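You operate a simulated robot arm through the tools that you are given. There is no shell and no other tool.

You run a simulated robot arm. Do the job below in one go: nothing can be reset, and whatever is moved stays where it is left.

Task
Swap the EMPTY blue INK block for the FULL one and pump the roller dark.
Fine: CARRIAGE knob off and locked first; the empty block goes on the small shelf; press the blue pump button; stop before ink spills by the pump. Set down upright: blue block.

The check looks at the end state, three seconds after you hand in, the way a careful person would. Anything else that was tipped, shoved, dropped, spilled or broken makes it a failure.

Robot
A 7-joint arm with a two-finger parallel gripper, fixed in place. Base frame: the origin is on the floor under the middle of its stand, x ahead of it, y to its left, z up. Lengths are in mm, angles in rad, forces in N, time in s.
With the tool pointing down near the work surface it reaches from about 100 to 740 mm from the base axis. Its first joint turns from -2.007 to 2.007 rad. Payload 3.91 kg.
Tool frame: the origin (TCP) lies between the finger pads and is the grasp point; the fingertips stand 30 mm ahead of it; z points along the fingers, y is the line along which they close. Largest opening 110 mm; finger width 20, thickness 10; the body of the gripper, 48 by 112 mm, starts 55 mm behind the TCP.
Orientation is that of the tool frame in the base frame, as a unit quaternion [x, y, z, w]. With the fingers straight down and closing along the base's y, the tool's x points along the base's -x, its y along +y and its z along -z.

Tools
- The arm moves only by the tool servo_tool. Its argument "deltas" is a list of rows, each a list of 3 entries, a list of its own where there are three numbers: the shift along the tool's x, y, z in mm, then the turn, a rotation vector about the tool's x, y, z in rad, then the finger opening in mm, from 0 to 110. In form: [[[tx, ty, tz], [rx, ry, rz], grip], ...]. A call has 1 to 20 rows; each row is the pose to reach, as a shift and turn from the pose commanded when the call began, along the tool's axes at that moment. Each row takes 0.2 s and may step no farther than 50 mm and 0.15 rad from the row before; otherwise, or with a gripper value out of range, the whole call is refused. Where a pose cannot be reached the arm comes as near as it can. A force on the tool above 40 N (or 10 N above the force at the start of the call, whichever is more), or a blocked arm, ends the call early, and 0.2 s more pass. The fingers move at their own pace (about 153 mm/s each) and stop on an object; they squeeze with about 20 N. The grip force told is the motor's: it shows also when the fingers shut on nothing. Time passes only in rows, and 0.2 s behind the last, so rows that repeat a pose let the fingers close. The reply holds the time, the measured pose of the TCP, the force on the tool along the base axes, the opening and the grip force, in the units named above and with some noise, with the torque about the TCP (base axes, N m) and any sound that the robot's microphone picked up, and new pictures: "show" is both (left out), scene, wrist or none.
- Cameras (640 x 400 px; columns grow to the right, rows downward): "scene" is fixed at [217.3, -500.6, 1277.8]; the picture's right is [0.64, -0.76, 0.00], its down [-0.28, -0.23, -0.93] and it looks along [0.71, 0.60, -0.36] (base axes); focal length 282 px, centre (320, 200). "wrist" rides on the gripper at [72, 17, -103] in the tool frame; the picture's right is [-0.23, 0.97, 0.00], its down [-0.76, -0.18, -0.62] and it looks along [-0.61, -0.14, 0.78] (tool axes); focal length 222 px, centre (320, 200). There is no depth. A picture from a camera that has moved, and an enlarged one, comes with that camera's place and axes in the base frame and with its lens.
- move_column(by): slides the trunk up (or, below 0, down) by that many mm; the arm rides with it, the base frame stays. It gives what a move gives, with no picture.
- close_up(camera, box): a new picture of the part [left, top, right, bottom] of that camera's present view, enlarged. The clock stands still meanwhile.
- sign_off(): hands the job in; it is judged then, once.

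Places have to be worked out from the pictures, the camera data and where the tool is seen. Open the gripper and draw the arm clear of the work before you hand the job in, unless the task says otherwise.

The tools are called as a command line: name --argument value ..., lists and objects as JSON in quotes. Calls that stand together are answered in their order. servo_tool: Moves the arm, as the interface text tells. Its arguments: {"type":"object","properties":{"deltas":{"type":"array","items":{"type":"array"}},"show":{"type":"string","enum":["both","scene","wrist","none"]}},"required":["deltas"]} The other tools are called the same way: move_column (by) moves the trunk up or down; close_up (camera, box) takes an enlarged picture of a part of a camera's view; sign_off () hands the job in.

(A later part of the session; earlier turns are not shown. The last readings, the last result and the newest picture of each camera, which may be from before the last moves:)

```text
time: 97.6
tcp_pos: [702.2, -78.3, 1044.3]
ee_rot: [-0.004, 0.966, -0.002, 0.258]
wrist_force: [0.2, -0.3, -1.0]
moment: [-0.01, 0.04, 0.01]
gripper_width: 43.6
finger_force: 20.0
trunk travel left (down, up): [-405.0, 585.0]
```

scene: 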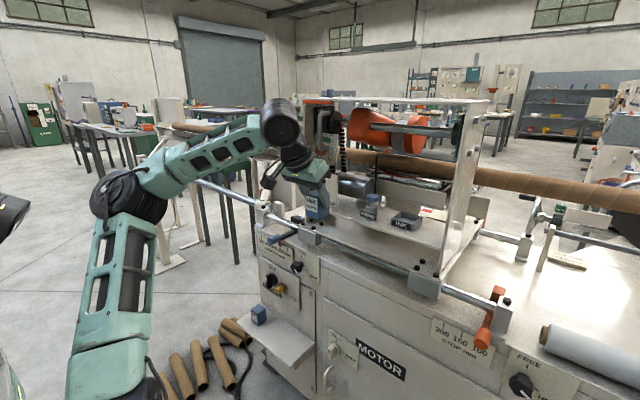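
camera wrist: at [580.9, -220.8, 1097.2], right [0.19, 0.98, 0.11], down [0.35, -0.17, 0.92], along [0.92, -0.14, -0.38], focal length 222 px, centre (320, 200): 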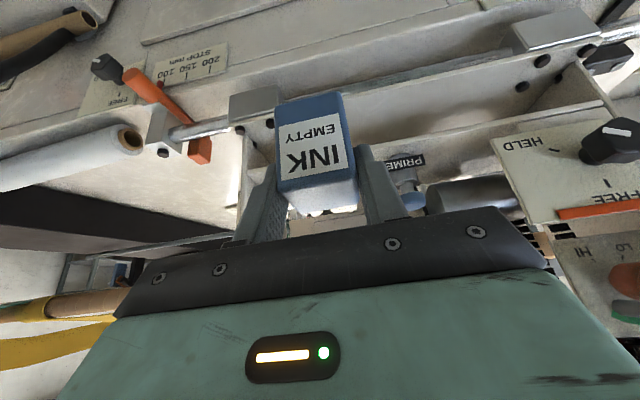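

Elbow stays well clear of the head (gap ~60 px). I continue to y≈+100.

servo_tool --deltas '[[[0, 40, 0], [0, 0, 0], 25], [[0, 80, 0], [0, 0, 0], 25], [[0, 120, 0], [0, 0, 0], 25], [[0, 160, 0], [0, 0, 0], 25], [[0, 175, 0], [0, 0, 0], 25]]' --show "scene"

```text
time: 98.8
tcp_pos: [702.1, 96.7, 1042.2]
ee_rot: [-0.004, 0.966, -0.001, 0.257]
wrist_force: [0.4, 0.7, 0.0]
moment: [0.0, 0.03, 0.02]
gripper_width: 43.6
finger_force: 19.7
trunk travel left (down, up): [-405.0, 585.0]
```

scene: 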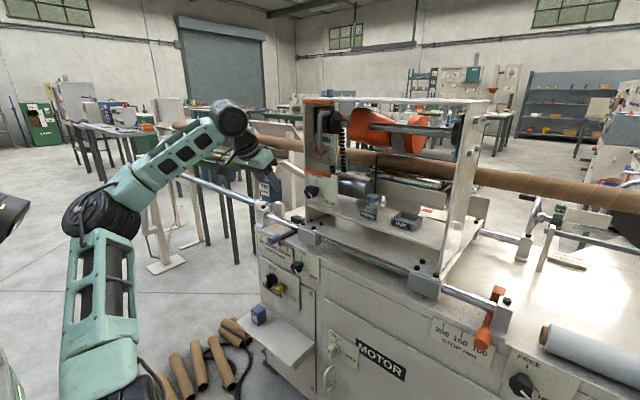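

Good. I retract slightly and lower with the arm by 150 mm first, staying clear of the LENGTH handle and the black knob on the front.

servo_tool --deltas '[[[9, 0, -5], [0, 0, 0], 25], [[17, 0, -10], [0, 0, 0], 25], [[37, 0, 25], [0, 0, 0], 25], [[57, 0, 59], [0, 0, 0], 25], [[77, 0, 94], [0, 0, 0], 25], [[92, 0, 120], [0, 0, 0], 25]]' --show "scene"

```text
time: 100.2
tcp_pos: [683.2, 95.4, 891.6]
ee_rot: [-0.004, 0.966, -0.002, 0.257]
wrist_force: [0.1, 0.6, -1.4]
moment: [0.03, 0.02, -0.01]
gripper_width: 43.6
finger_force: 20.2
trunk travel left (down, up): [-405.0, 585.0]
```

scene: 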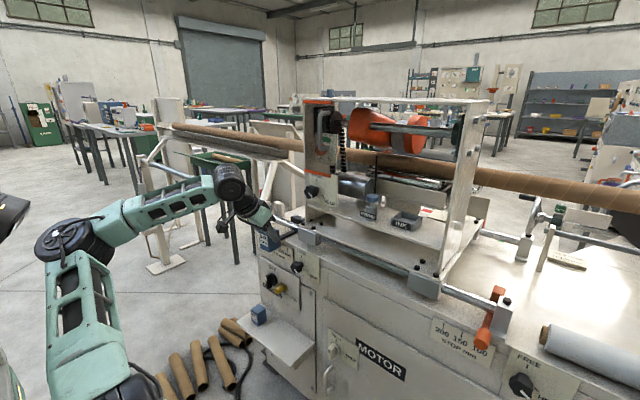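

The elbow creeps toward the head as I fold down on this side. I return up and to the right, and will fold down on the −y side first (which swings the elbow the other way), then come across low.

servo_tool --deltas '[[[-20, 0, -35], [0, 0, 0], 25], [[-40, 0, -69], [0, 0, 0], 25], [[-60, 0, -104], [0, 0, 0], 25], [[-90, 0, -120], [0, 0, 0], 25], [[-90, -40, -120], [0, 0, 0], 25], [[-90, -80, -120], [0, 0, 0], 25], [[-90, -120, -120], [0, 0, 0], 25], [[-90, -160, -120], [0, 0, 0], 25], [[-90, -200, -120], [0, 0, 0], 25], [[-90, -240, -120], [0, 0, 0], 25], [[-90, -280, -120], [0, 0, 0], 25], [[-90, -320, -120], [0, 0, 0], 25], [[-90, -335, -120], [0, 0, 0], 25]]' --show "scene"

```text
time: 103.0
tcp_pos: [703.0, -237.5, 1043.7]
ee_rot: [-0.004, 0.966, -0.002, 0.257]
wrist_force: [-0.3, 0.0, 0.5]
moment: [0.0, -0.02, 0.02]
gripper_width: 43.7
finger_force: 20.4
trunk travel left (down, up): [-405.0, 585.0]
```

scene: 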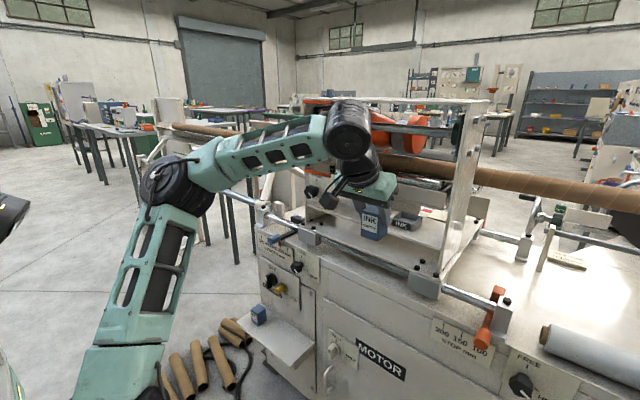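

Now I fold down on this side: lower with the arm while retreating slightly, watching the elbow.

servo_tool --deltas '[[[35, 0, 10], [0, 0, 0], 25], [[60, 0, 35], [0, 0, 0], 25], [[80, 0, 70], [0, 0, 0], 25], [[100, 0, 104], [0, 0, 0], 25], [[120, 0, 139], [0, 0, 0], 25]]' --show "scene"

```text
time: 104.2
tcp_pos: [669.3, -240.0, 861.5]
ee_rot: [-0.004, 0.966, -0.003, 0.257]
wrist_force: [-0.7, -0.4, -0.9]
moment: [0.03, 0.03, 0.03]
gripper_width: 43.6
finger_force: 19.9
trunk travel left (down, up): [-405.0, 585.0]
```

scene: 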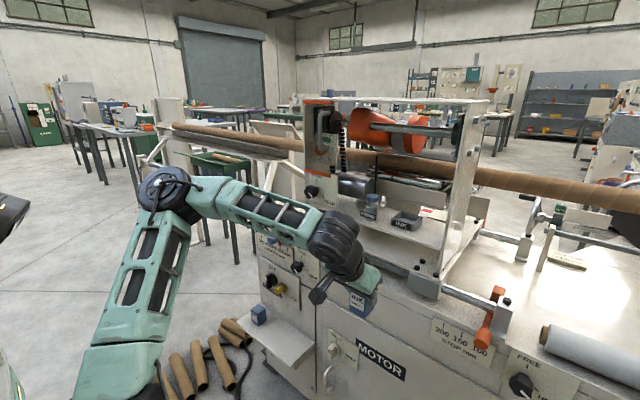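

The elbow stays up and central here. Now I go across to the left at this low relative height.

servo_tool --deltas '[[[0, 40, 0], [0, 0, 0], 25], [[0, 80, 0], [0, 0, 0], 25], [[0, 120, 0], [0, 0, 0], 25], [[0, 160, 0], [0, 0, 0], 25], [[0, 200, 0], [0, 0, 0], 25]]' --show "scene"

```text
time: 105.4
tcp_pos: [667.8, -39.7, 862.4]
ee_rot: [-0.005, 0.967, -0.002, 0.256]
wrist_force: [0.3, -0.6, -1.1]
moment: [-0.02, 0.01, -0.01]
gripper_width: 43.8
finger_force: 20.1
trunk travel left (down, up): [-405.0, 585.0]
```

scene: 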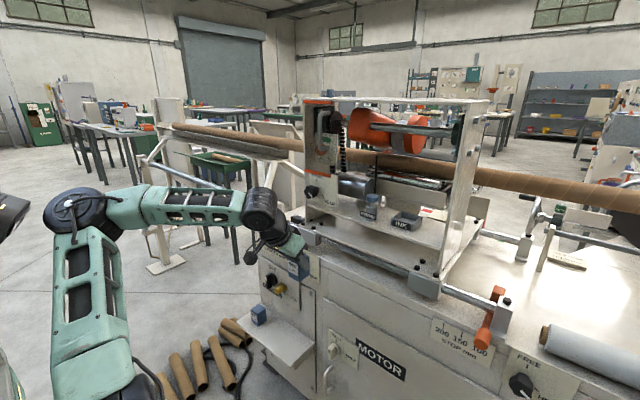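

The elbow again nears the head. I'll use a loop: fold toward far −y so the elbow swings right, then unfold upward (arm nearly straight), come across straight, and fold down on the left. First step: across to y≈−330.

servo_tool --deltas '[[[4, -40, -2], [0, 0, 0], 25], [[8, -80, -5], [0, 0, 0], 25], [[12, -120, -7], [0, 0, 0], 25], [[16, -160, -9], [0, 0, 0], 25], [[20, -200, -12], [0, 0, 0], 25], [[20, -240, -12], [0, 0, 0], 25], [[20, -270, -12], [0, 0, 0], 25], [[20, -300, -12], [0, 0, 0], 25]]' --show "scene"

```text
time: 107.2
tcp_pos: [646.4, -340.1, 863.3]
ee_rot: [-0.003, 0.966, -0.003, 0.257]
wrist_force: [0.5, 0.2, -1.7]
moment: [0.0, 0.02, 0.02]
gripper_width: 43.5
finger_force: 19.7
trunk travel left (down, up): [-405.0, 585.0]
```

scene: 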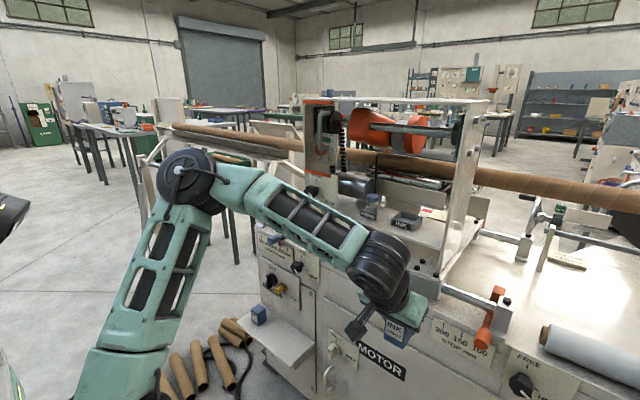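

Better idea: with a steep tool and a HIGH shoulder, the elbow stays far forward of the head. I keep the trunk where it is and lower with the arm here (free space in front of the doors).

servo_tool --deltas '[[[19, 5, 33], [0, 0, 0], 25], [[38, 15, 66], [0, 0, 0], 25], [[57, 30, 99], [0, 0, 0], 25], [[76, 45, 132], [0, 0, 0], 25], [[95, 60, 165], [0, 0, 0], 25], [[114, 75, 198], [0, 0, 0], 25], [[130, 90, 226], [0, 0, 0], 25]]'

```text
time: 108.8
tcp_pos: [645.2, -251.5, 602.0]
ee_rot: [-0.003, 0.966, -0.002, 0.257]
wrist_force: [-0.2, -0.3, -0.9]
moment: [-0.01, 0.01, -0.02]
gripper_width: 44.0
finger_force: 19.9
trunk travel left (down, up): [-405.0, 585.0]
camera wrist: at [531.5, -234.7, 654.9], right [0.19, 0.98, 0.11], down [0.35, -0.17, 0.92], along [0.92, -0.14, -0.38], focal length 222 px, centre (320, 200)
```

scene: 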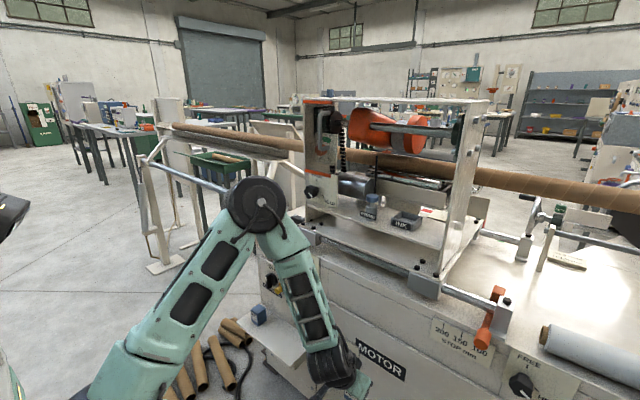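
wrist: 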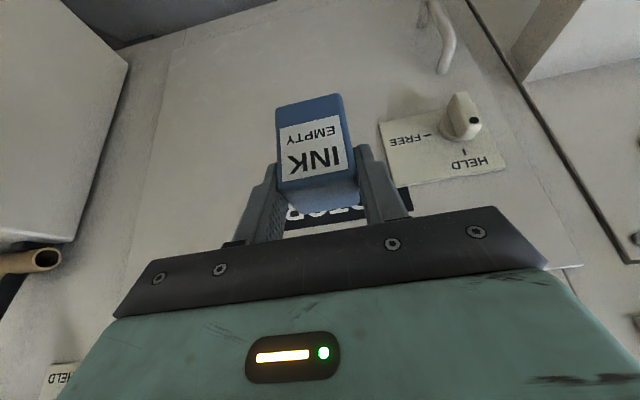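

Elbow is now far forward and clear. I slide left at this height toward the shelf.

servo_tool --deltas '[[[0, 40, 0], [0, 0, 0], 25], [[0, 80, 0], [0, 0, 0], 25], [[0, 120, 0], [0, 0, 0], 25], [[0, 160, 0], [0, 0, 0], 25], [[0, 200, 0], [0, 0, 0], 25], [[0, 240, 0], [0, 0, 0], 25], [[0, 280, 0], [0, 0, 0], 25], [[0, 320, 0], [0, 0, 0], 25], [[0, 342, 0], [0, 0, 0], 25]]'

```text
time: 110.8
tcp_pos: [641.6, 89.9, 599.2]
ee_rot: [-0.004, 0.966, -0.002, 0.257]
wrist_force: [0.1, -0.2, -1.6]
moment: [-0.01, -0.02, 0.0]
gripper_width: 43.7
finger_force: 19.9
trunk travel left (down, up): [-405.0, 585.0]
camera wrist: at [528.9, 107.1, 652.6], right [0.19, 0.98, 0.11], down [0.35, -0.17, 0.92], along [0.92, -0.14, -0.38], focal length 222 px, centre (320, 200)
```

scene: 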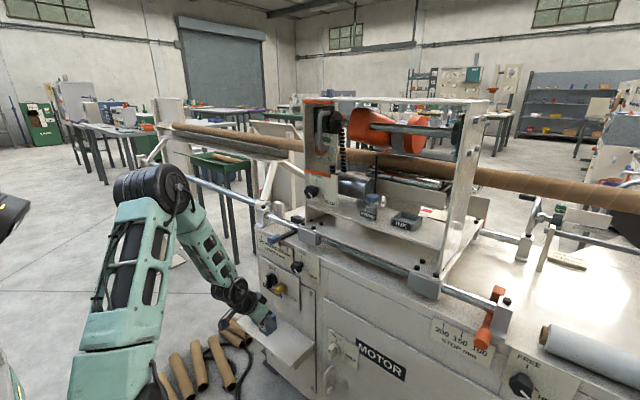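
wrist: 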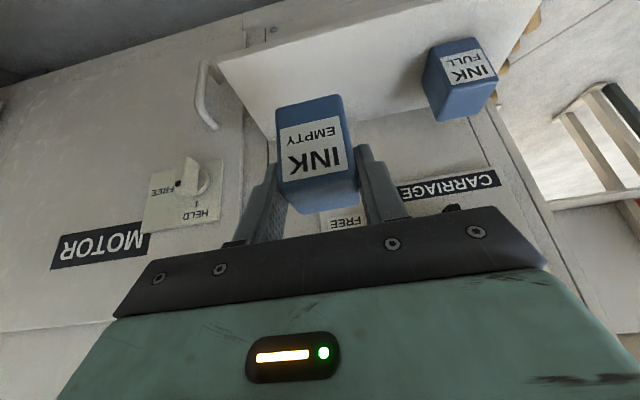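

The shelf and the FULL block are in view, and everything is clear. I enlarge to measure the shelf and the FULL block.

close_up --camera "wrist" --box '[200, 0, 540, 210]'

close_up --camera "scene" --box '[220, 270, 340, 370]'

```text
1.88 times, centred on (370, 105) of wrist
camera zoom: at [528.9, 107.1, 652.6], right [0.19, 0.98, 0.11], down [0.35, -0.17, 0.92], along [0.92, -0.14, -0.38], focal length 418 px, centre (226, 379)
```

zoom: 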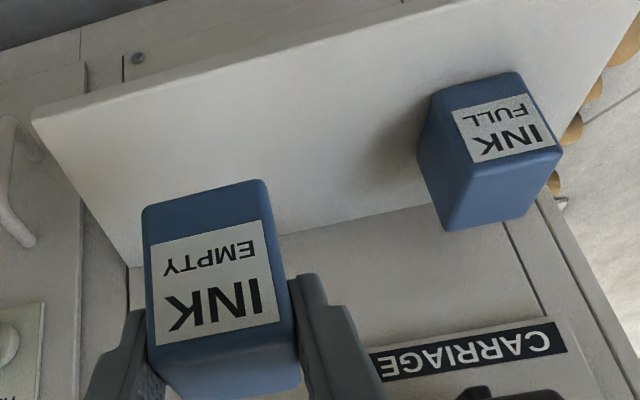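

```text
4.00 times, centred on (280, 320) of scene
camera zoom: at [217.3, -500.6, 1277.8], right [0.64, -0.76, 0.0], down [-0.28, -0.23, -0.93], along [0.71, 0.6, -0.36], focal length 1128 px, centre (480, -280)
```

zoom: 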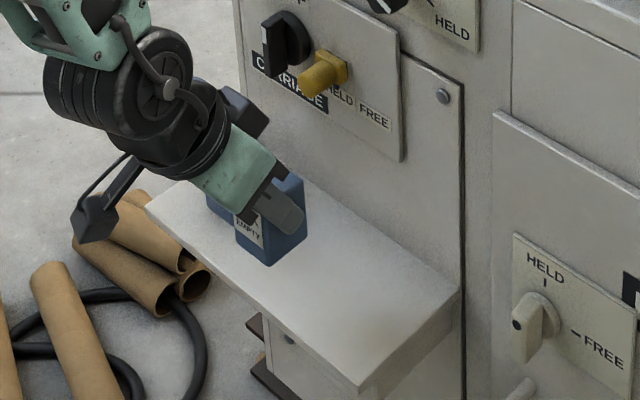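

FULL block's front face is near x≈683, y≈219; shelf top ≈ 457. I'll set the EMPTY at about (712, 95). I move forward and down to just above the shelf.

servo_tool --deltas '[[[-18, 2, 8], [0, 0, 0], 25], [[-36, 4, 18], [0, 0, 0], 25], [[-54, 5, 31], [0, 0, 0], 25], [[-40, 5, 55], [0, 0, 0], 25], [[-24, 5, 83], [0, 0, 0], 25]]'

close_up --camera "scene" --box '[220, 270, 340, 370]'

```text
time: 112.0
tcp_pos: [705.1, 95.4, 538.8]
ee_rot: [-0.004, 0.966, -0.002, 0.257]
wrist_force: [0.3, 1.5, -1.0]
moment: [-0.01, -0.02, -0.02]
gripper_width: 43.7
finger_force: 19.8
trunk travel left (down, up): [-405.0, 585.0]
camera wrist: at [591.1, 113.1, 592.4], right [0.19, 0.98, 0.11], down [0.35, -0.17, 0.92], along [0.92, -0.14, -0.38], focal length 222 px, centre (320, 200)
```

scene: 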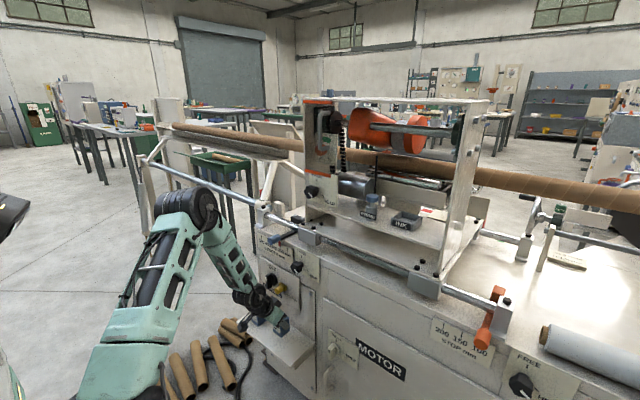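
wrist: 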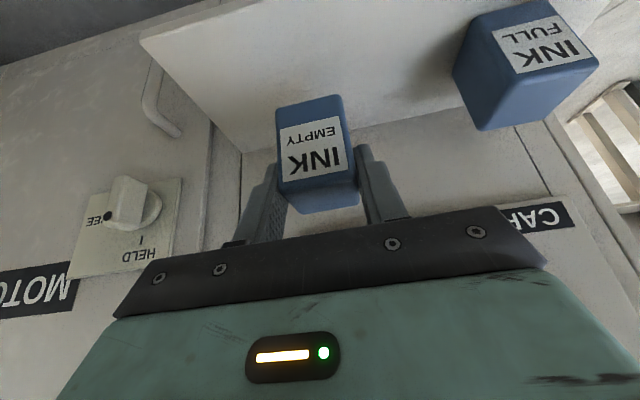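

```text
4.00 times, centred on (280, 320) of scene
camera zoom: at [217.3, -500.6, 1277.8], right [0.64, -0.76, 0.0], down [-0.28, -0.23, -0.93], along [0.71, 0.6, -0.36], focal length 1128 px, centre (480, -280)
```

zoom: 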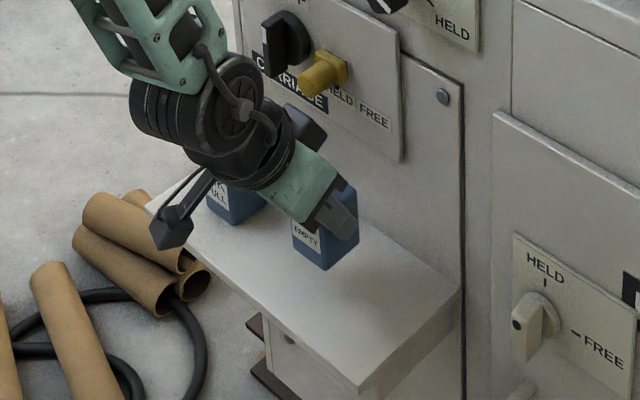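

Clear of the knobs. I lower slowly toward contact.

servo_tool --deltas '[[[3, 0, 5.2], [0, 0, 0], 25], [[6, 0, 10.4], [0, 0, 0], 25], [[8.5, 0, 14.8], [0, 0, 0], 25], [[10, 0, 17.4], [0, 0, 0], 25]]' --show "none"

close_up --camera "scene" --box '[260, 300, 330, 360]'

```text
time: 113.0
tcp_pos: [703.6, 95.6, 518.5]
ee_rot: [-0.004, 0.966, -0.002, 0.258]
wrist_force: [0.1, 0.1, -1.1]
moment: [0.05, 0.04, 0.01]
gripper_width: 43.6
finger_force: 20.2
trunk travel left (down, up): [-405.0, 585.0]
```

```text
6.67 times, centred on (295, 330) of scene
camera zoom: at [217.3, -500.6, 1277.8], right [0.64, -0.76, 0.0], down [-0.28, -0.23, -0.93], along [0.71, 0.6, -0.36], focal length 1880 px, centre (487, -667)
```

zoom: 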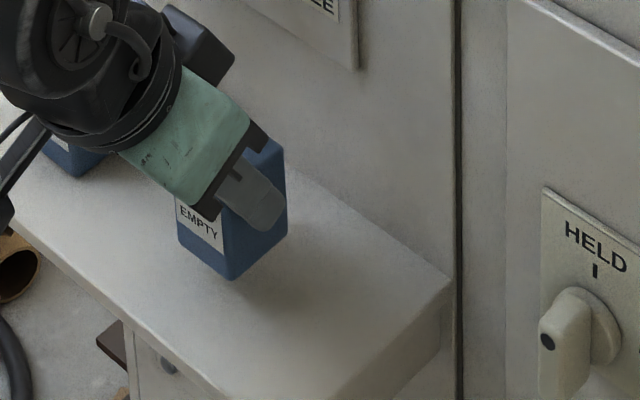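

Still a slight gap under the block. I continue in small steps, looking for contact force.

servo_tool --deltas '[[[1, 0, 1.7], [0, 0, 0], 25], [[2, 0, 3.5], [0, 0, 0], 25]]' --show "none"

servo_tool --deltas '[[[0.8, 0, 1.3], [0, 0, 0], 25], [[1.5, 0, 2.6], [0, 0, 0], 25]]' --show "none"

```text
time: 113.6
tcp_pos: [704.3, 97.0, 515.8]
ee_rot: [-0.005, 0.966, -0.002, 0.258]
wrist_force: [-0.6, -0.1, -1.4]
moment: [-0.01, 0.01, -0.02]
gripper_width: 43.5
finger_force: 20.2
trunk travel left (down, up): [-405.0, 585.0]
```

```text
time: 114.2
tcp_pos: [705.4, 96.1, 512.3]
ee_rot: [-0.004, 0.966, -0.002, 0.257]
wrist_force: [0.5, -0.2, -1.2]
moment: [-0.04, 0.0, 0.0]
gripper_width: 44.0
finger_force: 20.0
trunk travel left (down, up): [-405.0, 585.0]
```

servo_tool --deltas '[[[0.5, 0, 0.9], [0, 0, 0], 25], [[1, 0, 1.7], [0, 0, 0], 25]]' --show "none"

close_up --camera "scene" --box '[260, 300, 330, 360]'

```text
time: 114.8
tcp_pos: [705.2, 95.5, 510.2]
ee_rot: [-0.004, 0.966, -0.002, 0.257]
wrist_force: [-0.4, -0.9, -1.3]
moment: [0.05, 0.02, 0.01]
gripper_width: 43.7
finger_force: 19.7
trunk travel left (down, up): [-405.0, 585.0]
```

```text
6.67 times, centred on (295, 330) of scene
camera zoom: at [217.3, -500.6, 1277.8], right [0.64, -0.76, 0.0], down [-0.28, -0.23, -0.93], along [0.71, 0.6, -0.36], focal length 1880 px, centre (487, -667)
```

zoom: 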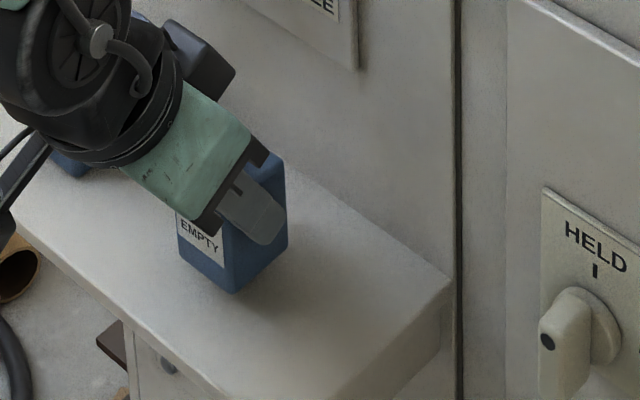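

No contact yet; I continue in 2 mm steps.

servo_tool --deltas '[[[0.5, 0, 0.9], [0, 0, 0], 25], [[1, 0, 1.7], [0, 0, 0], 25]]' --show "none"

servo_tool --deltas '[[[0.5, 0, 0.9], [0, 0, 0], 25], [[1, 0, 1.7], [0, 0, 0], 25]]' --show "none"

```text
time: 115.4
tcp_pos: [704.6, 95.7, 508.5]
ee_rot: [-0.004, 0.966, -0.002, 0.257]
wrist_force: [-0.5, -0.4, -1.8]
moment: [0.0, -0.01, -0.03]
gripper_width: 43.7
finger_force: 20.6
trunk travel left (down, up): [-405.0, 585.0]
```

```text
time: 116.0
tcp_pos: [705.1, 95.9, 507.0]
ee_rot: [-0.004, 0.966, -0.002, 0.257]
wrist_force: [0.1, 0.5, -1.5]
moment: [0.0, -0.01, 0.04]
gripper_width: 43.5
finger_force: 19.5
trunk travel left (down, up): [-405.0, 585.0]
```

servo_tool --deltas '[[[0.5, 0, 0.9], [0, 0, 0], 25], [[1, 0, 1.7], [0, 0, 0], 25]]' --show "none"

close_up --camera "scene" --box '[260, 300, 330, 360]'

close_up --camera "wrist" --box '[220, 40, 420, 220]'

```text
time: 116.6
tcp_pos: [705.5, 95.3, 504.3]
ee_rot: [-0.005, 0.966, -0.001, 0.257]
wrist_force: [-0.7, -0.5, -1.2]
moment: [0.04, -0.02, -0.02]
gripper_width: 44.0
finger_force: 20.1
trunk travel left (down, up): [-405.0, 585.0]
```

```text
6.67 times, centred on (295, 330) of scene
camera zoom: at [217.3, -500.6, 1277.8], right [0.64, -0.76, 0.0], down [-0.28, -0.23, -0.93], along [0.71, 0.6, -0.36], focal length 1880 px, centre (487, -667)
```

zoom: 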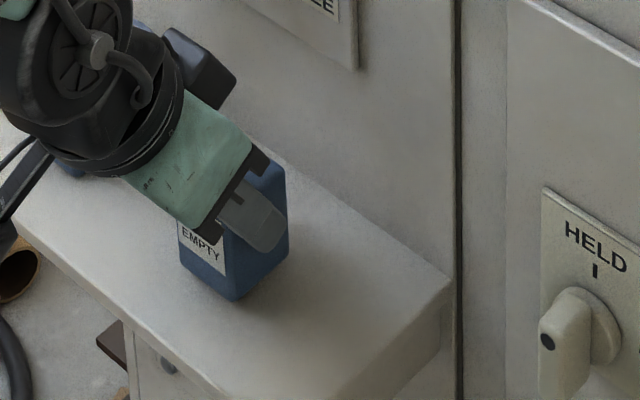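

```text
2.22 times, centred on (320, 130) of wrist
camera zoom: at [590.9, 112.2, 558.2], right [0.19, 0.98, 0.11], down [0.35, -0.17, 0.92], along [0.92, -0.14, -0.38], focal length 494 px, centre (320, 356)
```

zoom: 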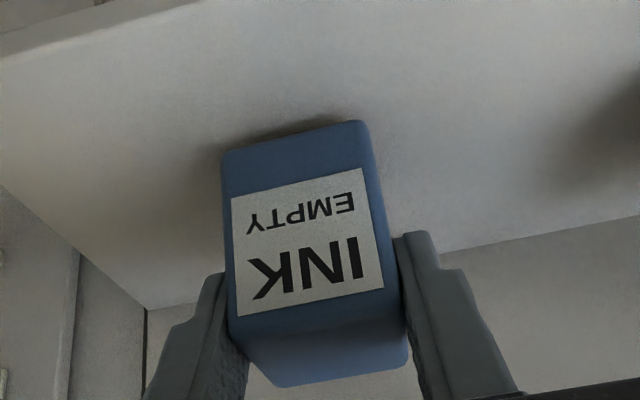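

Shadow suggests it's just above the shelf. Continue gently.

servo_tool --deltas '[[[0.5, 0, 0.9], [0, 0, 0], 25], [[1, 0, 1.7], [0, 0, 0], 25]]' --show "none"

servo_tool --deltas '[[[0.5, 0, 0.9], [0, 0, 0], 25], [[1, 0, 1.7], [0, 0, 0], 25]]' --show "none"

servo_tool --deltas '[[[0.5, 0, 0.9], [0, 0, 0], 25], [[1, 0, 1.7], [0, 0, 0], 25]]' --show "none"

```text
time: 117.2
tcp_pos: [704.4, 95.6, 502.1]
ee_rot: [-0.004, 0.967, -0.003, 0.256]
wrist_force: [-0.2, 0.0, -1.1]
moment: [0.0, -0.01, 0.0]
gripper_width: 43.6
finger_force: 19.9
trunk travel left (down, up): [-405.0, 585.0]
```

```text
time: 117.8
tcp_pos: [704.8, 94.7, 501.6]
ee_rot: [-0.005, 0.966, -0.002, 0.258]
wrist_force: [0.7, -0.8, -1.3]
moment: [0.0, 0.01, 0.0]
gripper_width: 43.8
finger_force: 20.2
trunk travel left (down, up): [-405.0, 585.0]
```

```text
time: 118.4
tcp_pos: [705.1, 94.3, 499.7]
ee_rot: [-0.004, 0.966, -0.002, 0.257]
wrist_force: [0.3, -0.2, -1.2]
moment: [-0.04, 0.02, 0.0]
gripper_width: 44.0
finger_force: 19.9
trunk travel left (down, up): [-405.0, 585.0]
```

close_up --camera "scene" --box '[255, 295, 325, 355]'

close_up --camera "wrist" --box '[200, 0, 640, 240]'

```text
6.67 times, centred on (290, 325) of scene
camera zoom: at [217.3, -500.6, 1277.8], right [0.64, -0.76, 0.0], down [-0.28, -0.23, -0.93], along [0.71, 0.6, -0.36], focal length 1880 px, centre (520, -633)
```

zoom: 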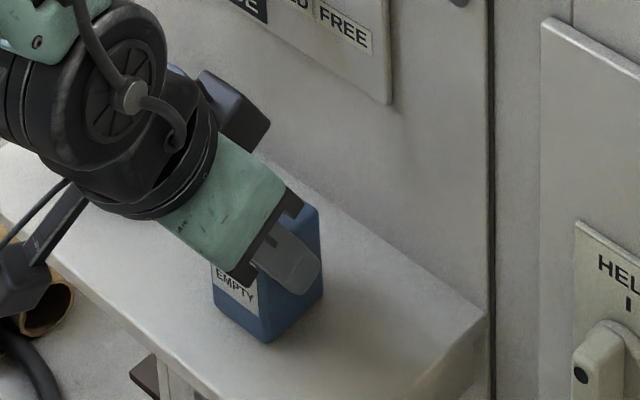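

```text
1.45 times, centred on (420, 120) of wrist
camera zoom: at [590.8, 112.2, 552.3], right [0.19, 0.98, 0.11], down [0.35, -0.17, 0.92], along [0.92, -0.14, -0.38], focal length 323 px, centre (174, 316)
```

zoom: 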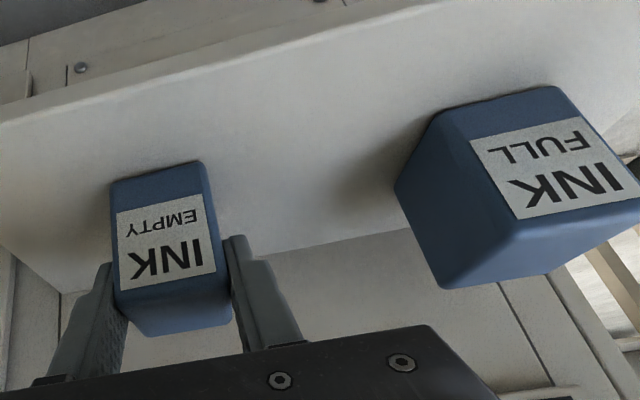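

Continue lowering in small steps until contact is felt.

servo_tool --deltas '[[[0.5, 0, 0.9], [0, 0, 0], 25], [[1, 0, 1.7], [0, 0, 0], 25]]' --show "none"

servo_tool --deltas '[[[0.5, 0, 0.9], [0, 0, 0], 25], [[1, 0, 1.7], [0, 0, 0], 25]]' --show "none"

servo_tool --deltas '[[[0.5, 0, 0.9], [0, 0, 0], 25], [[1, 0, 1.7], [0, 0, 0], 25]]' --show "none"

servo_tool --deltas '[[[0.5, 0, 0.9], [0, 0, 0], 25], [[1, 0, 1.7], [0, 0, 0], 25]]' --show "none"

```text
time: 119.0
tcp_pos: [704.1, 94.5, 498.4]
ee_rot: [-0.004, 0.966, -0.002, 0.259]
wrist_force: [-3.9, -2.2, 14.9]
moment: [0.19, 0.28, 0.06]
gripper_width: 43.8
finger_force: 20.0
trunk travel left (down, up): [-405.0, 585.0]
```

```text
time: 119.6
tcp_pos: [704.2, 95.8, 496.3]
ee_rot: [-0.004, 0.966, -0.001, 0.259]
wrist_force: [0.0, -1.0, 20.2]
moment: [0.18, -0.11, 0.03]
gripper_width: 43.7
finger_force: 20.1
trunk travel left (down, up): [-405.0, 585.0]
```

```text
time: 120.2
tcp_pos: [703.5, 95.4, 493.9]
ee_rot: [-0.005, 0.966, -0.002, 0.258]
wrist_force: [3.1, 3.5, 19.8]
moment: [0.27, -0.1, 0.01]
gripper_width: 43.8
finger_force: 19.9
trunk travel left (down, up): [-405.0, 585.0]
```

```text
time: 120.8
tcp_pos: [704.4, 95.7, 492.1]
ee_rot: [-0.003, 0.966, -0.002, 0.257]
wrist_force: [0.1, 5.0, 20.3]
moment: [0.34, 0.0, 0.05]
gripper_width: 44.0
finger_force: 19.7
trunk travel left (down, up): [-405.0, 585.0]
```

Contact was felt at TCP z≈499 (the block then just slid a few mm up in the fingers). It is standing on the shelf; I open and back straight out along the tool axis.

servo_tool --deltas '[[[0, 0, 0], [0, 0, 0], 50], [[0, 0, 0], [0, 0, 0], 66], [[0, 0, 0], [0, 0, 0], 66], [[0, 0, -15], [0, 0, 0], 66], [[0, 0, -40], [0, 0, 0], 66], [[0, 0, -80], [0, 0, 0], 66], [[0, 0, -110], [0, 0, 0], 66]]'

close_up --camera "scene" --box '[230, 280, 340, 360]'

close_up --camera "wrist" --box '[200, 0, 640, 240]'

```text
time: 122.4
tcp_pos: [648.7, 95.9, 585.9]
ee_rot: [-0.004, 0.966, -0.001, 0.258]
wrist_force: [0.8, -0.2, 0.5]
moment: [0.0, 0.01, 0.02]
gripper_width: 65.9
finger_force: 0.1
trunk travel left (down, up): [-405.0, 585.0]
camera wrist: at [535.1, 112.7, 639.6], right [0.19, 0.98, 0.11], down [0.35, -0.17, 0.92], along [0.92, -0.14, -0.38], focal length 222 px, centre (320, 200)
```

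scene: 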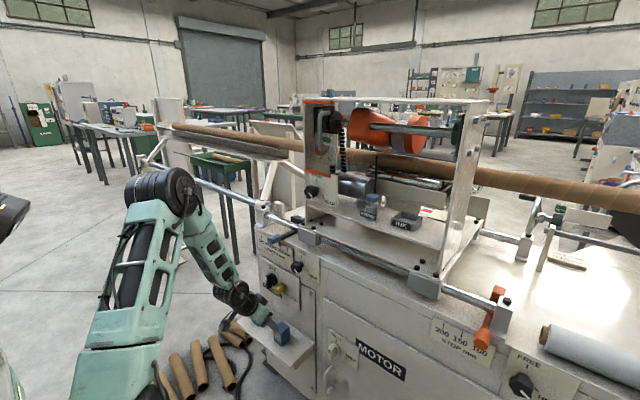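
wrist: 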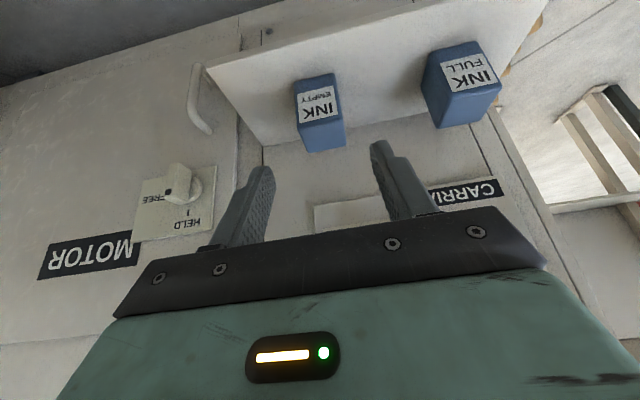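

```text
5.00 times, centred on (285, 320) of scene
camera zoom: at [217.3, -500.6, 1277.8], right [0.64, -0.76, 0.0], down [-0.28, -0.23, -0.93], along [0.71, 0.6, -0.36], focal length 1410 px, centre (495, -400)
```

zoom: 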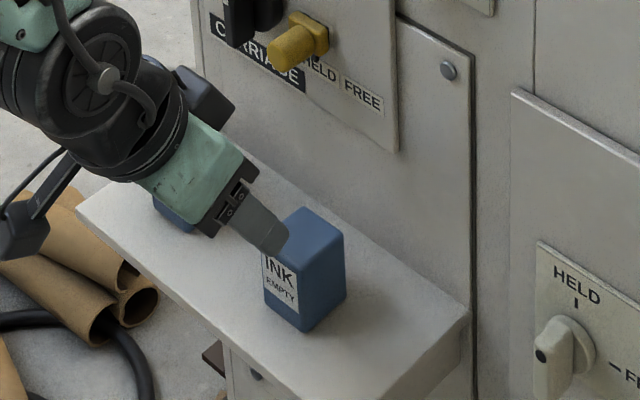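

```text
1.45 times, centred on (420, 120) of wrist
camera zoom: at [535.1, 112.7, 639.6], right [0.19, 0.98, 0.11], down [0.35, -0.17, 0.92], along [0.92, -0.14, -0.38], focal length 323 px, centre (174, 316)
```

zoom: 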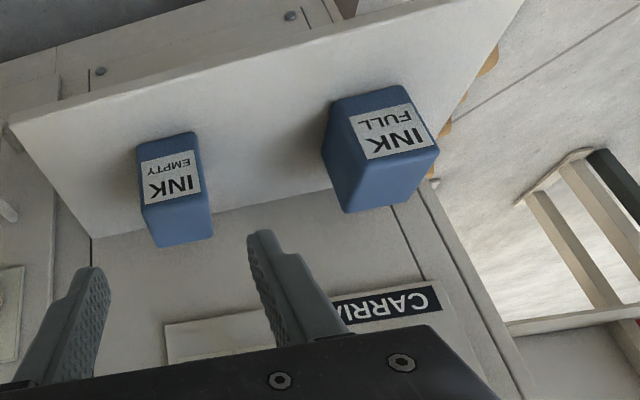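

EMPTY stands upright on the shelf. Now I move left in front of the FULL block, staying above it, to measure it with a second viewpoint.

servo_tool --deltas '[[[0, 35, -5], [0, 0, 0], 66], [[0, 70, -10], [0, 0, 0], 66], [[0, 105, -15], [0, 0, 0], 66], [[0, 125, -15], [0, 0, 0], 66]]'

close_up --camera "wrist" --box '[180, 0, 460, 200]'

close_up --camera "scene" --box '[220, 280, 330, 360]'

```text
time: 123.4
tcp_pos: [642.2, 220.4, 597.7]
ee_rot: [-0.004, 0.966, -0.003, 0.258]
wrist_force: [-0.5, 0.2, -0.2]
moment: [-0.03, 0.03, 0.0]
gripper_width: 66.1
finger_force: 0.0
trunk travel left (down, up): [-405.0, 585.0]
camera wrist: at [527.3, 237.8, 651.1], right [0.19, 0.98, 0.11], down [0.35, -0.17, 0.92], along [0.92, -0.14, -0.38], focal length 222 px, centre (320, 200)
```

scene: 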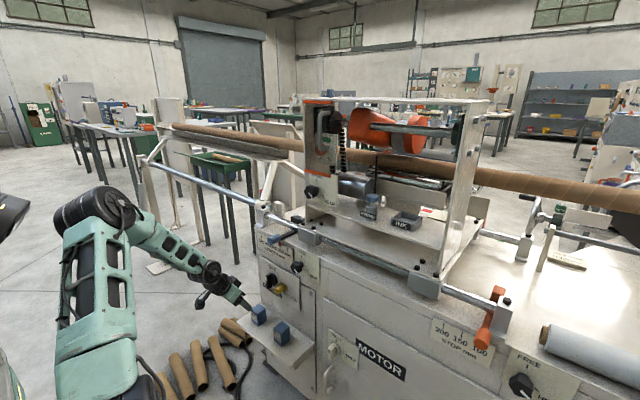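
wrist: 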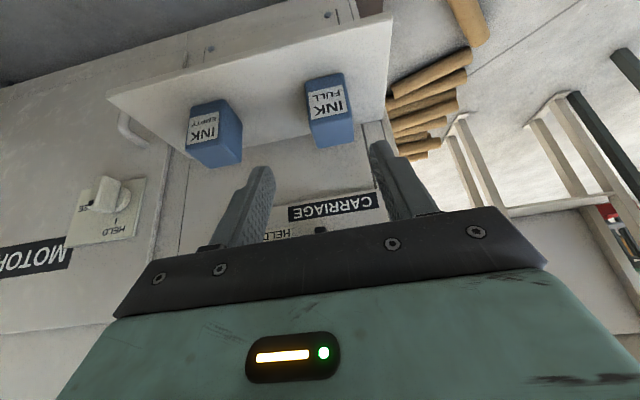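

```text
2.00 times, centred on (320, 100) of wrist
camera zoom: at [527.3, 237.8, 651.1], right [0.19, 0.98, 0.11], down [0.35, -0.17, 0.92], along [0.92, -0.14, -0.38], focal length 444 px, centre (320, 400)
```

zoom: 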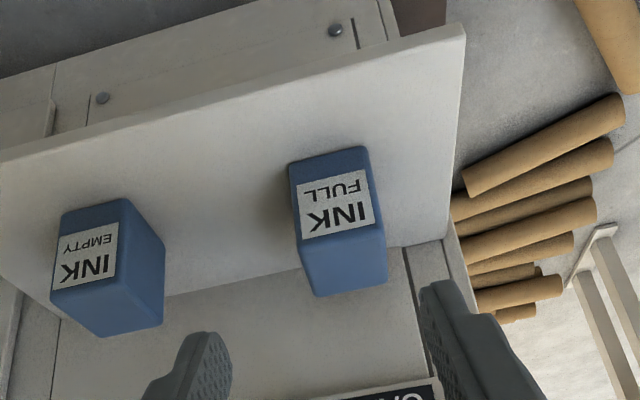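

```text
5.00 times, centred on (275, 320) of scene
camera zoom: at [217.3, -500.6, 1277.8], right [0.64, -0.76, 0.0], down [-0.28, -0.23, -0.93], along [0.71, 0.6, -0.36], focal length 1410 px, centre (545, -400)
```

zoom: 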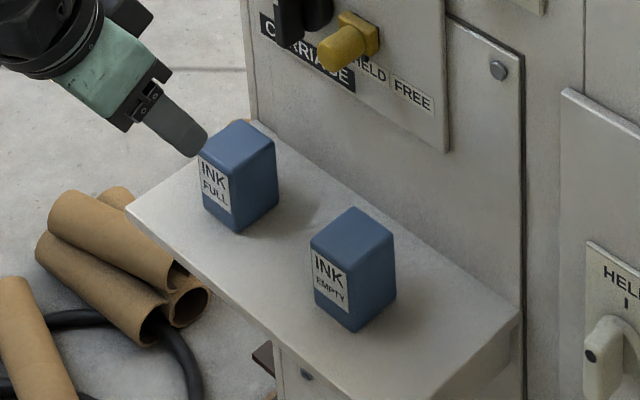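

FULL block: front face x≈697, centre y≈230, label height matches the shelf at 444. I line up and approach along the tool axis, stopping halfway to check.

servo_tool --deltas '[[[-5, 5, 15], [0, 0, 0], 66], [[-9.5, 9, 29], [0, 0, 0], 66], [[-9.5, 9, 45], [0, 0, 0], 66], [[-9.5, 9, 60], [0, 0, 0], 66]]'

close_up --camera "wrist" --box '[200, 40, 440, 220]'

close_up --camera "scene" --box '[220, 270, 330, 350]'

```text
time: 124.4
tcp_pos: [679.7, 229.7, 550.4]
ee_rot: [-0.005, 0.966, -0.002, 0.257]
wrist_force: [0.4, -0.5, 0.1]
moment: [0.01, 0.03, 0.01]
gripper_width: 66.0
finger_force: 0.1
trunk travel left (down, up): [-405.0, 585.0]
camera wrist: at [565.4, 246.4, 603.7], right [0.19, 0.98, 0.11], down [0.35, -0.17, 0.92], along [0.92, -0.14, -0.38], focal length 222 px, centre (320, 200)
```

scene: 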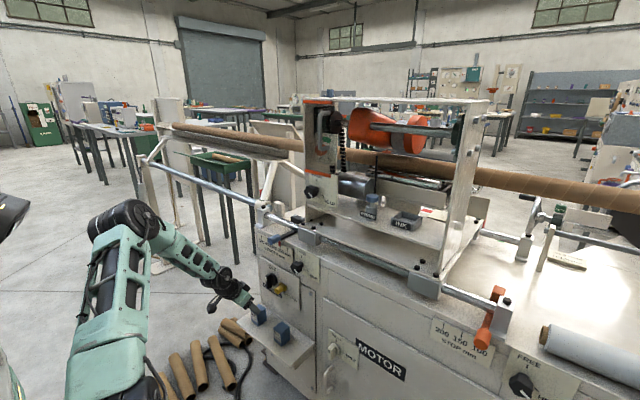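
wrist: 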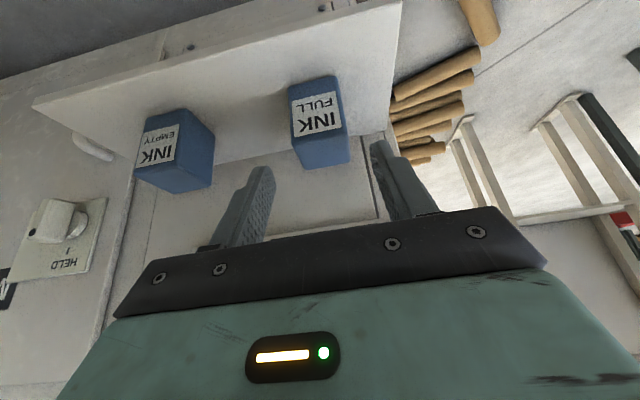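

```text
2.22 times, centred on (320, 130) of wrist
camera zoom: at [565.4, 246.4, 603.7], right [0.19, 0.98, 0.11], down [0.35, -0.17, 0.92], along [0.92, -0.14, -0.38], focal length 494 px, centre (320, 356)
```

zoom: 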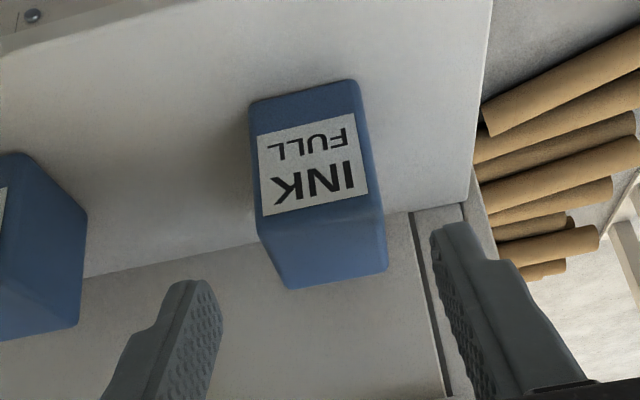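

```text
5.00 times, centred on (275, 310) of scene
camera zoom: at [217.3, -500.6, 1277.8], right [0.64, -0.76, 0.0], down [-0.28, -0.23, -0.93], along [0.71, 0.6, -0.36], focal length 1410 px, centre (545, -350)
```

zoom: 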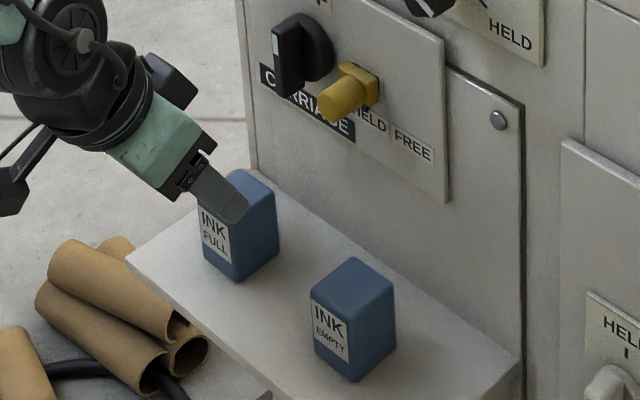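

Aligned (y≈229.5). I advance the remaining 60 mm and close on the FULL block.

servo_tool --deltas '[[[0, 0, 20], [0, 0, 0], 66], [[0, 0, 40], [0, 0, 0], 66], [[0, 0, 59], [0, 0, 0], 66], [[0, 0, 59], [0, 0, 0], 66], [[0, 0, 59], [0, 0, 0], 52], [[0, 0, 59], [0, 0, 0], 40], [[0, 0, 59], [0, 0, 0], 25], [[0, 0, 59], [0, 0, 0], 25]]'

close_up --camera "wrist" --box '[200, 40, 440, 220]'

close_up --camera "scene" --box '[220, 270, 330, 350]'

```text
time: 126.2
tcp_pos: [707.9, 229.4, 498.6]
ee_rot: [-0.004, 0.966, -0.002, 0.258]
wrist_force: [-0.8, -0.3, 0.6]
moment: [0.03, 0.01, -0.03]
gripper_width: 43.6
finger_force: 20.2
trunk travel left (down, up): [-405.0, 585.0]
camera wrist: at [594.8, 246.4, 553.0], right [0.19, 0.98, 0.11], down [0.35, -0.17, 0.92], along [0.92, -0.14, -0.38], focal length 222 px, centre (320, 200)
```

scene: 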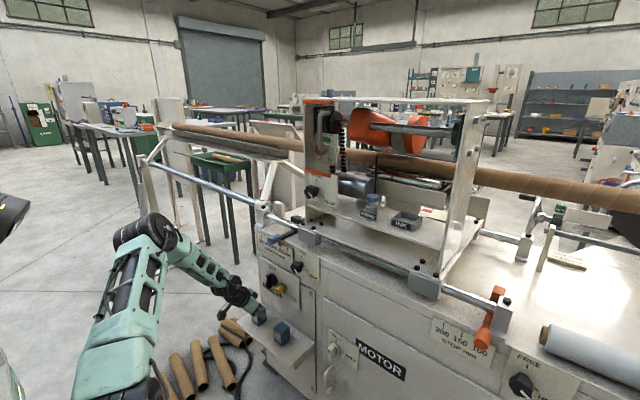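
wrist: 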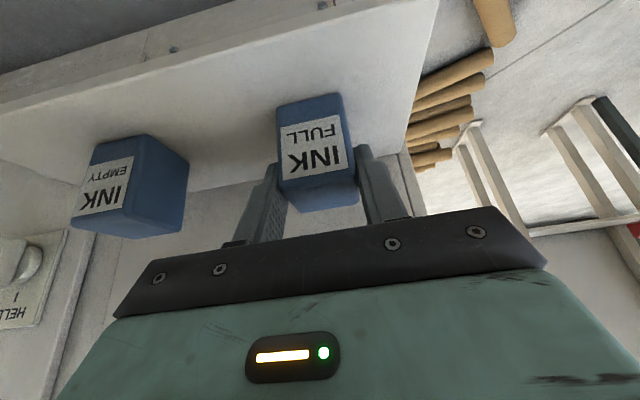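

```text
2.22 times, centred on (320, 130) of wrist
camera zoom: at [594.8, 246.4, 553.0], right [0.19, 0.98, 0.11], down [0.35, -0.17, 0.92], along [0.92, -0.14, -0.38], focal length 494 px, centre (320, 356)
```

zoom: 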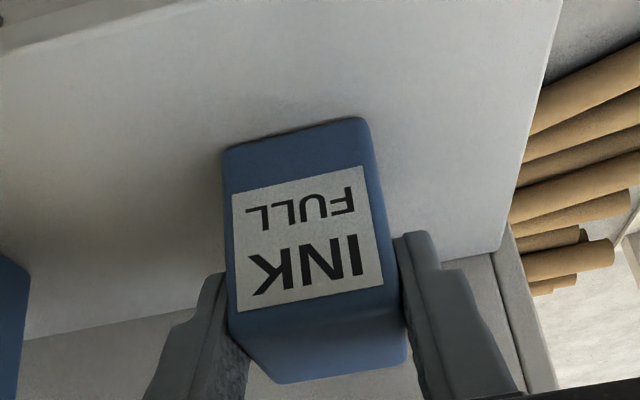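

```text
5.00 times, centred on (275, 310) of scene
camera zoom: at [217.3, -500.6, 1277.8], right [0.64, -0.76, 0.0], down [-0.28, -0.23, -0.93], along [0.71, 0.6, -0.36], focal length 1410 px, centre (545, -350)
```

zoom: 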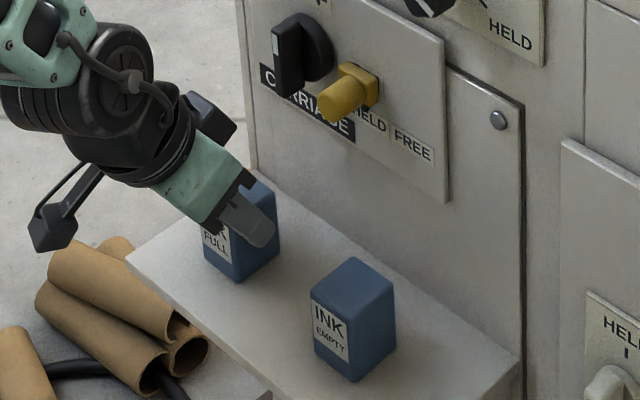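

FULL block gripped, at the same place in the fingers as the EMPTY was. I lift it straight up, then back out along the tool axis.

servo_tool --deltas '[[[-2, 0, -3.5], [0, 0, 0], 25], [[-6, 0, -10], [0, 0, 0], 25], [[-12, 0, -21], [0, 0, 0], 25], [[-12, 0, -45], [0, 0, 0], 25], [[-12, 0, -80], [0, 0, 0], 25], [[-8, 0, -115], [0, 0, 0], 25]]'

```text
time: 127.6
tcp_pos: [659.8, 228.3, 603.6]
ee_rot: [-0.003, 0.966, -0.003, 0.257]
wrist_force: [0.3, -0.4, -1.1]
moment: [-0.02, -0.01, 0.01]
gripper_width: 44.0
finger_force: 19.6
trunk travel left (down, up): [-405.0, 585.0]
camera wrist: at [545.0, 246.1, 657.7], right [0.19, 0.98, 0.11], down [0.35, -0.17, 0.92], along [0.92, -0.14, -0.38], focal length 222 px, centre (320, 200)
```

scene: 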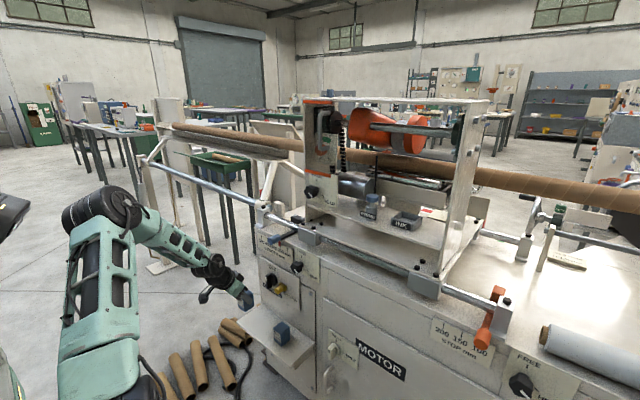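
wrist: 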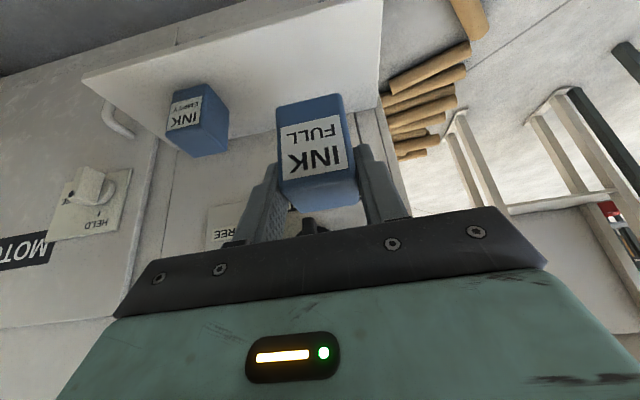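

Now I go right at this height to y≈−250, the reverse of how I came.

servo_tool --deltas '[[[8, -38, -4], [0, 0, 0], 25], [[15, -78, -9], [0, 0, 0], 25], [[15, -118, -9], [0, 0, 0], 25], [[15, -158, -9], [0, 0, 0], 25], [[15, -198, -9], [0, 0, 0], 25], [[15, -238, -9], [0, 0, 0], 25], [[15, -278, -9], [0, 0, 0], 25], [[15, -318, -9], [0, 0, 0], 25], [[15, -358, -9], [0, 0, 0], 25], [[15, -398, -9], [0, 0, 0], 25], [[15, -438, -9], [0, 0, 0], 25], [[15, -475, -9], [0, 0, 0], 25]]' --show "scene"

```text
time: 130.2
tcp_pos: [644.9, -245.1, 605.2]
ee_rot: [-0.005, 0.966, -0.002, 0.258]
wrist_force: [-0.3, -0.2, -1.0]
moment: [0.01, 0.0, 0.0]
gripper_width: 43.7
finger_force: 20.1
trunk travel left (down, up): [-405.0, 585.0]
```

scene: 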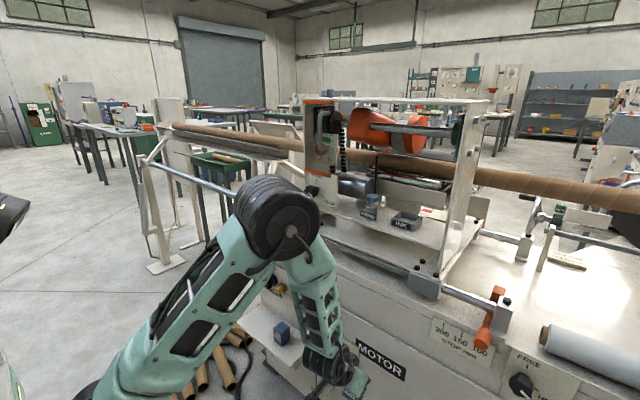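

Now I raise with the arm to the height for the tray, moving slightly forward.

servo_tool --deltas '[[[-21, 1, -30], [0, 0, 0], 25], [[-42, 2, -60], [0, 0, 0], 25], [[-63, 3, -90], [0, 0, 0], 25], [[-85, 4, -120], [0, 0, 0], 25], [[-106, 5, -150], [0, 0, 0], 25], [[-127, 6, -180], [0, 0, 0], 25], [[-148, 7, -210], [0, 0, 0], 25], [[-172, 7, -239], [0, 0, 0], 25], [[-196, 7, -268], [0, 0, 0], 25], [[-220, 7, -297], [0, 0, 0], 25], [[-244, 7, -326], [0, 0, 0], 25], [[-267, 7, -354], [0, 0, 0], 25]]'

```text
time: 132.8
tcp_pos: [700.9, -234.7, 1048.5]
ee_rot: [-0.004, 0.967, -0.002, 0.256]
wrist_force: [0.3, -0.1, -1.3]
moment: [0.02, 0.02, -0.03]
gripper_width: 43.7
finger_force: 20.0
trunk travel left (down, up): [-405.0, 585.0]
camera wrist: at [586.2, -218.6, 1100.5], right [0.19, 0.98, 0.11], down [0.35, -0.17, 0.92], along [0.92, -0.14, -0.38], focal length 222 px, centre (320, 200)
```

scene: 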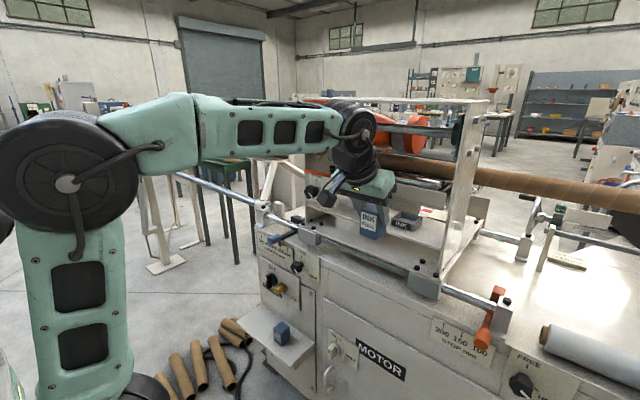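
wrist: 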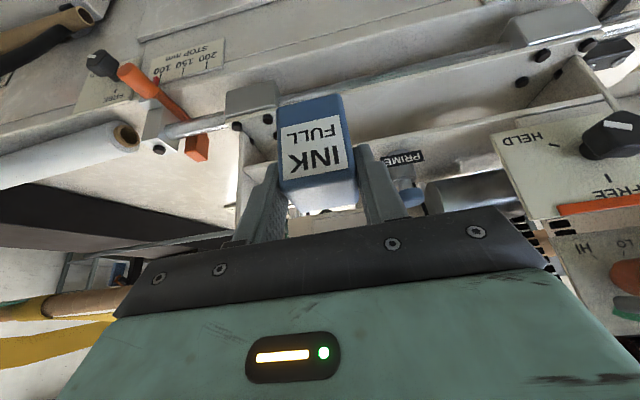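

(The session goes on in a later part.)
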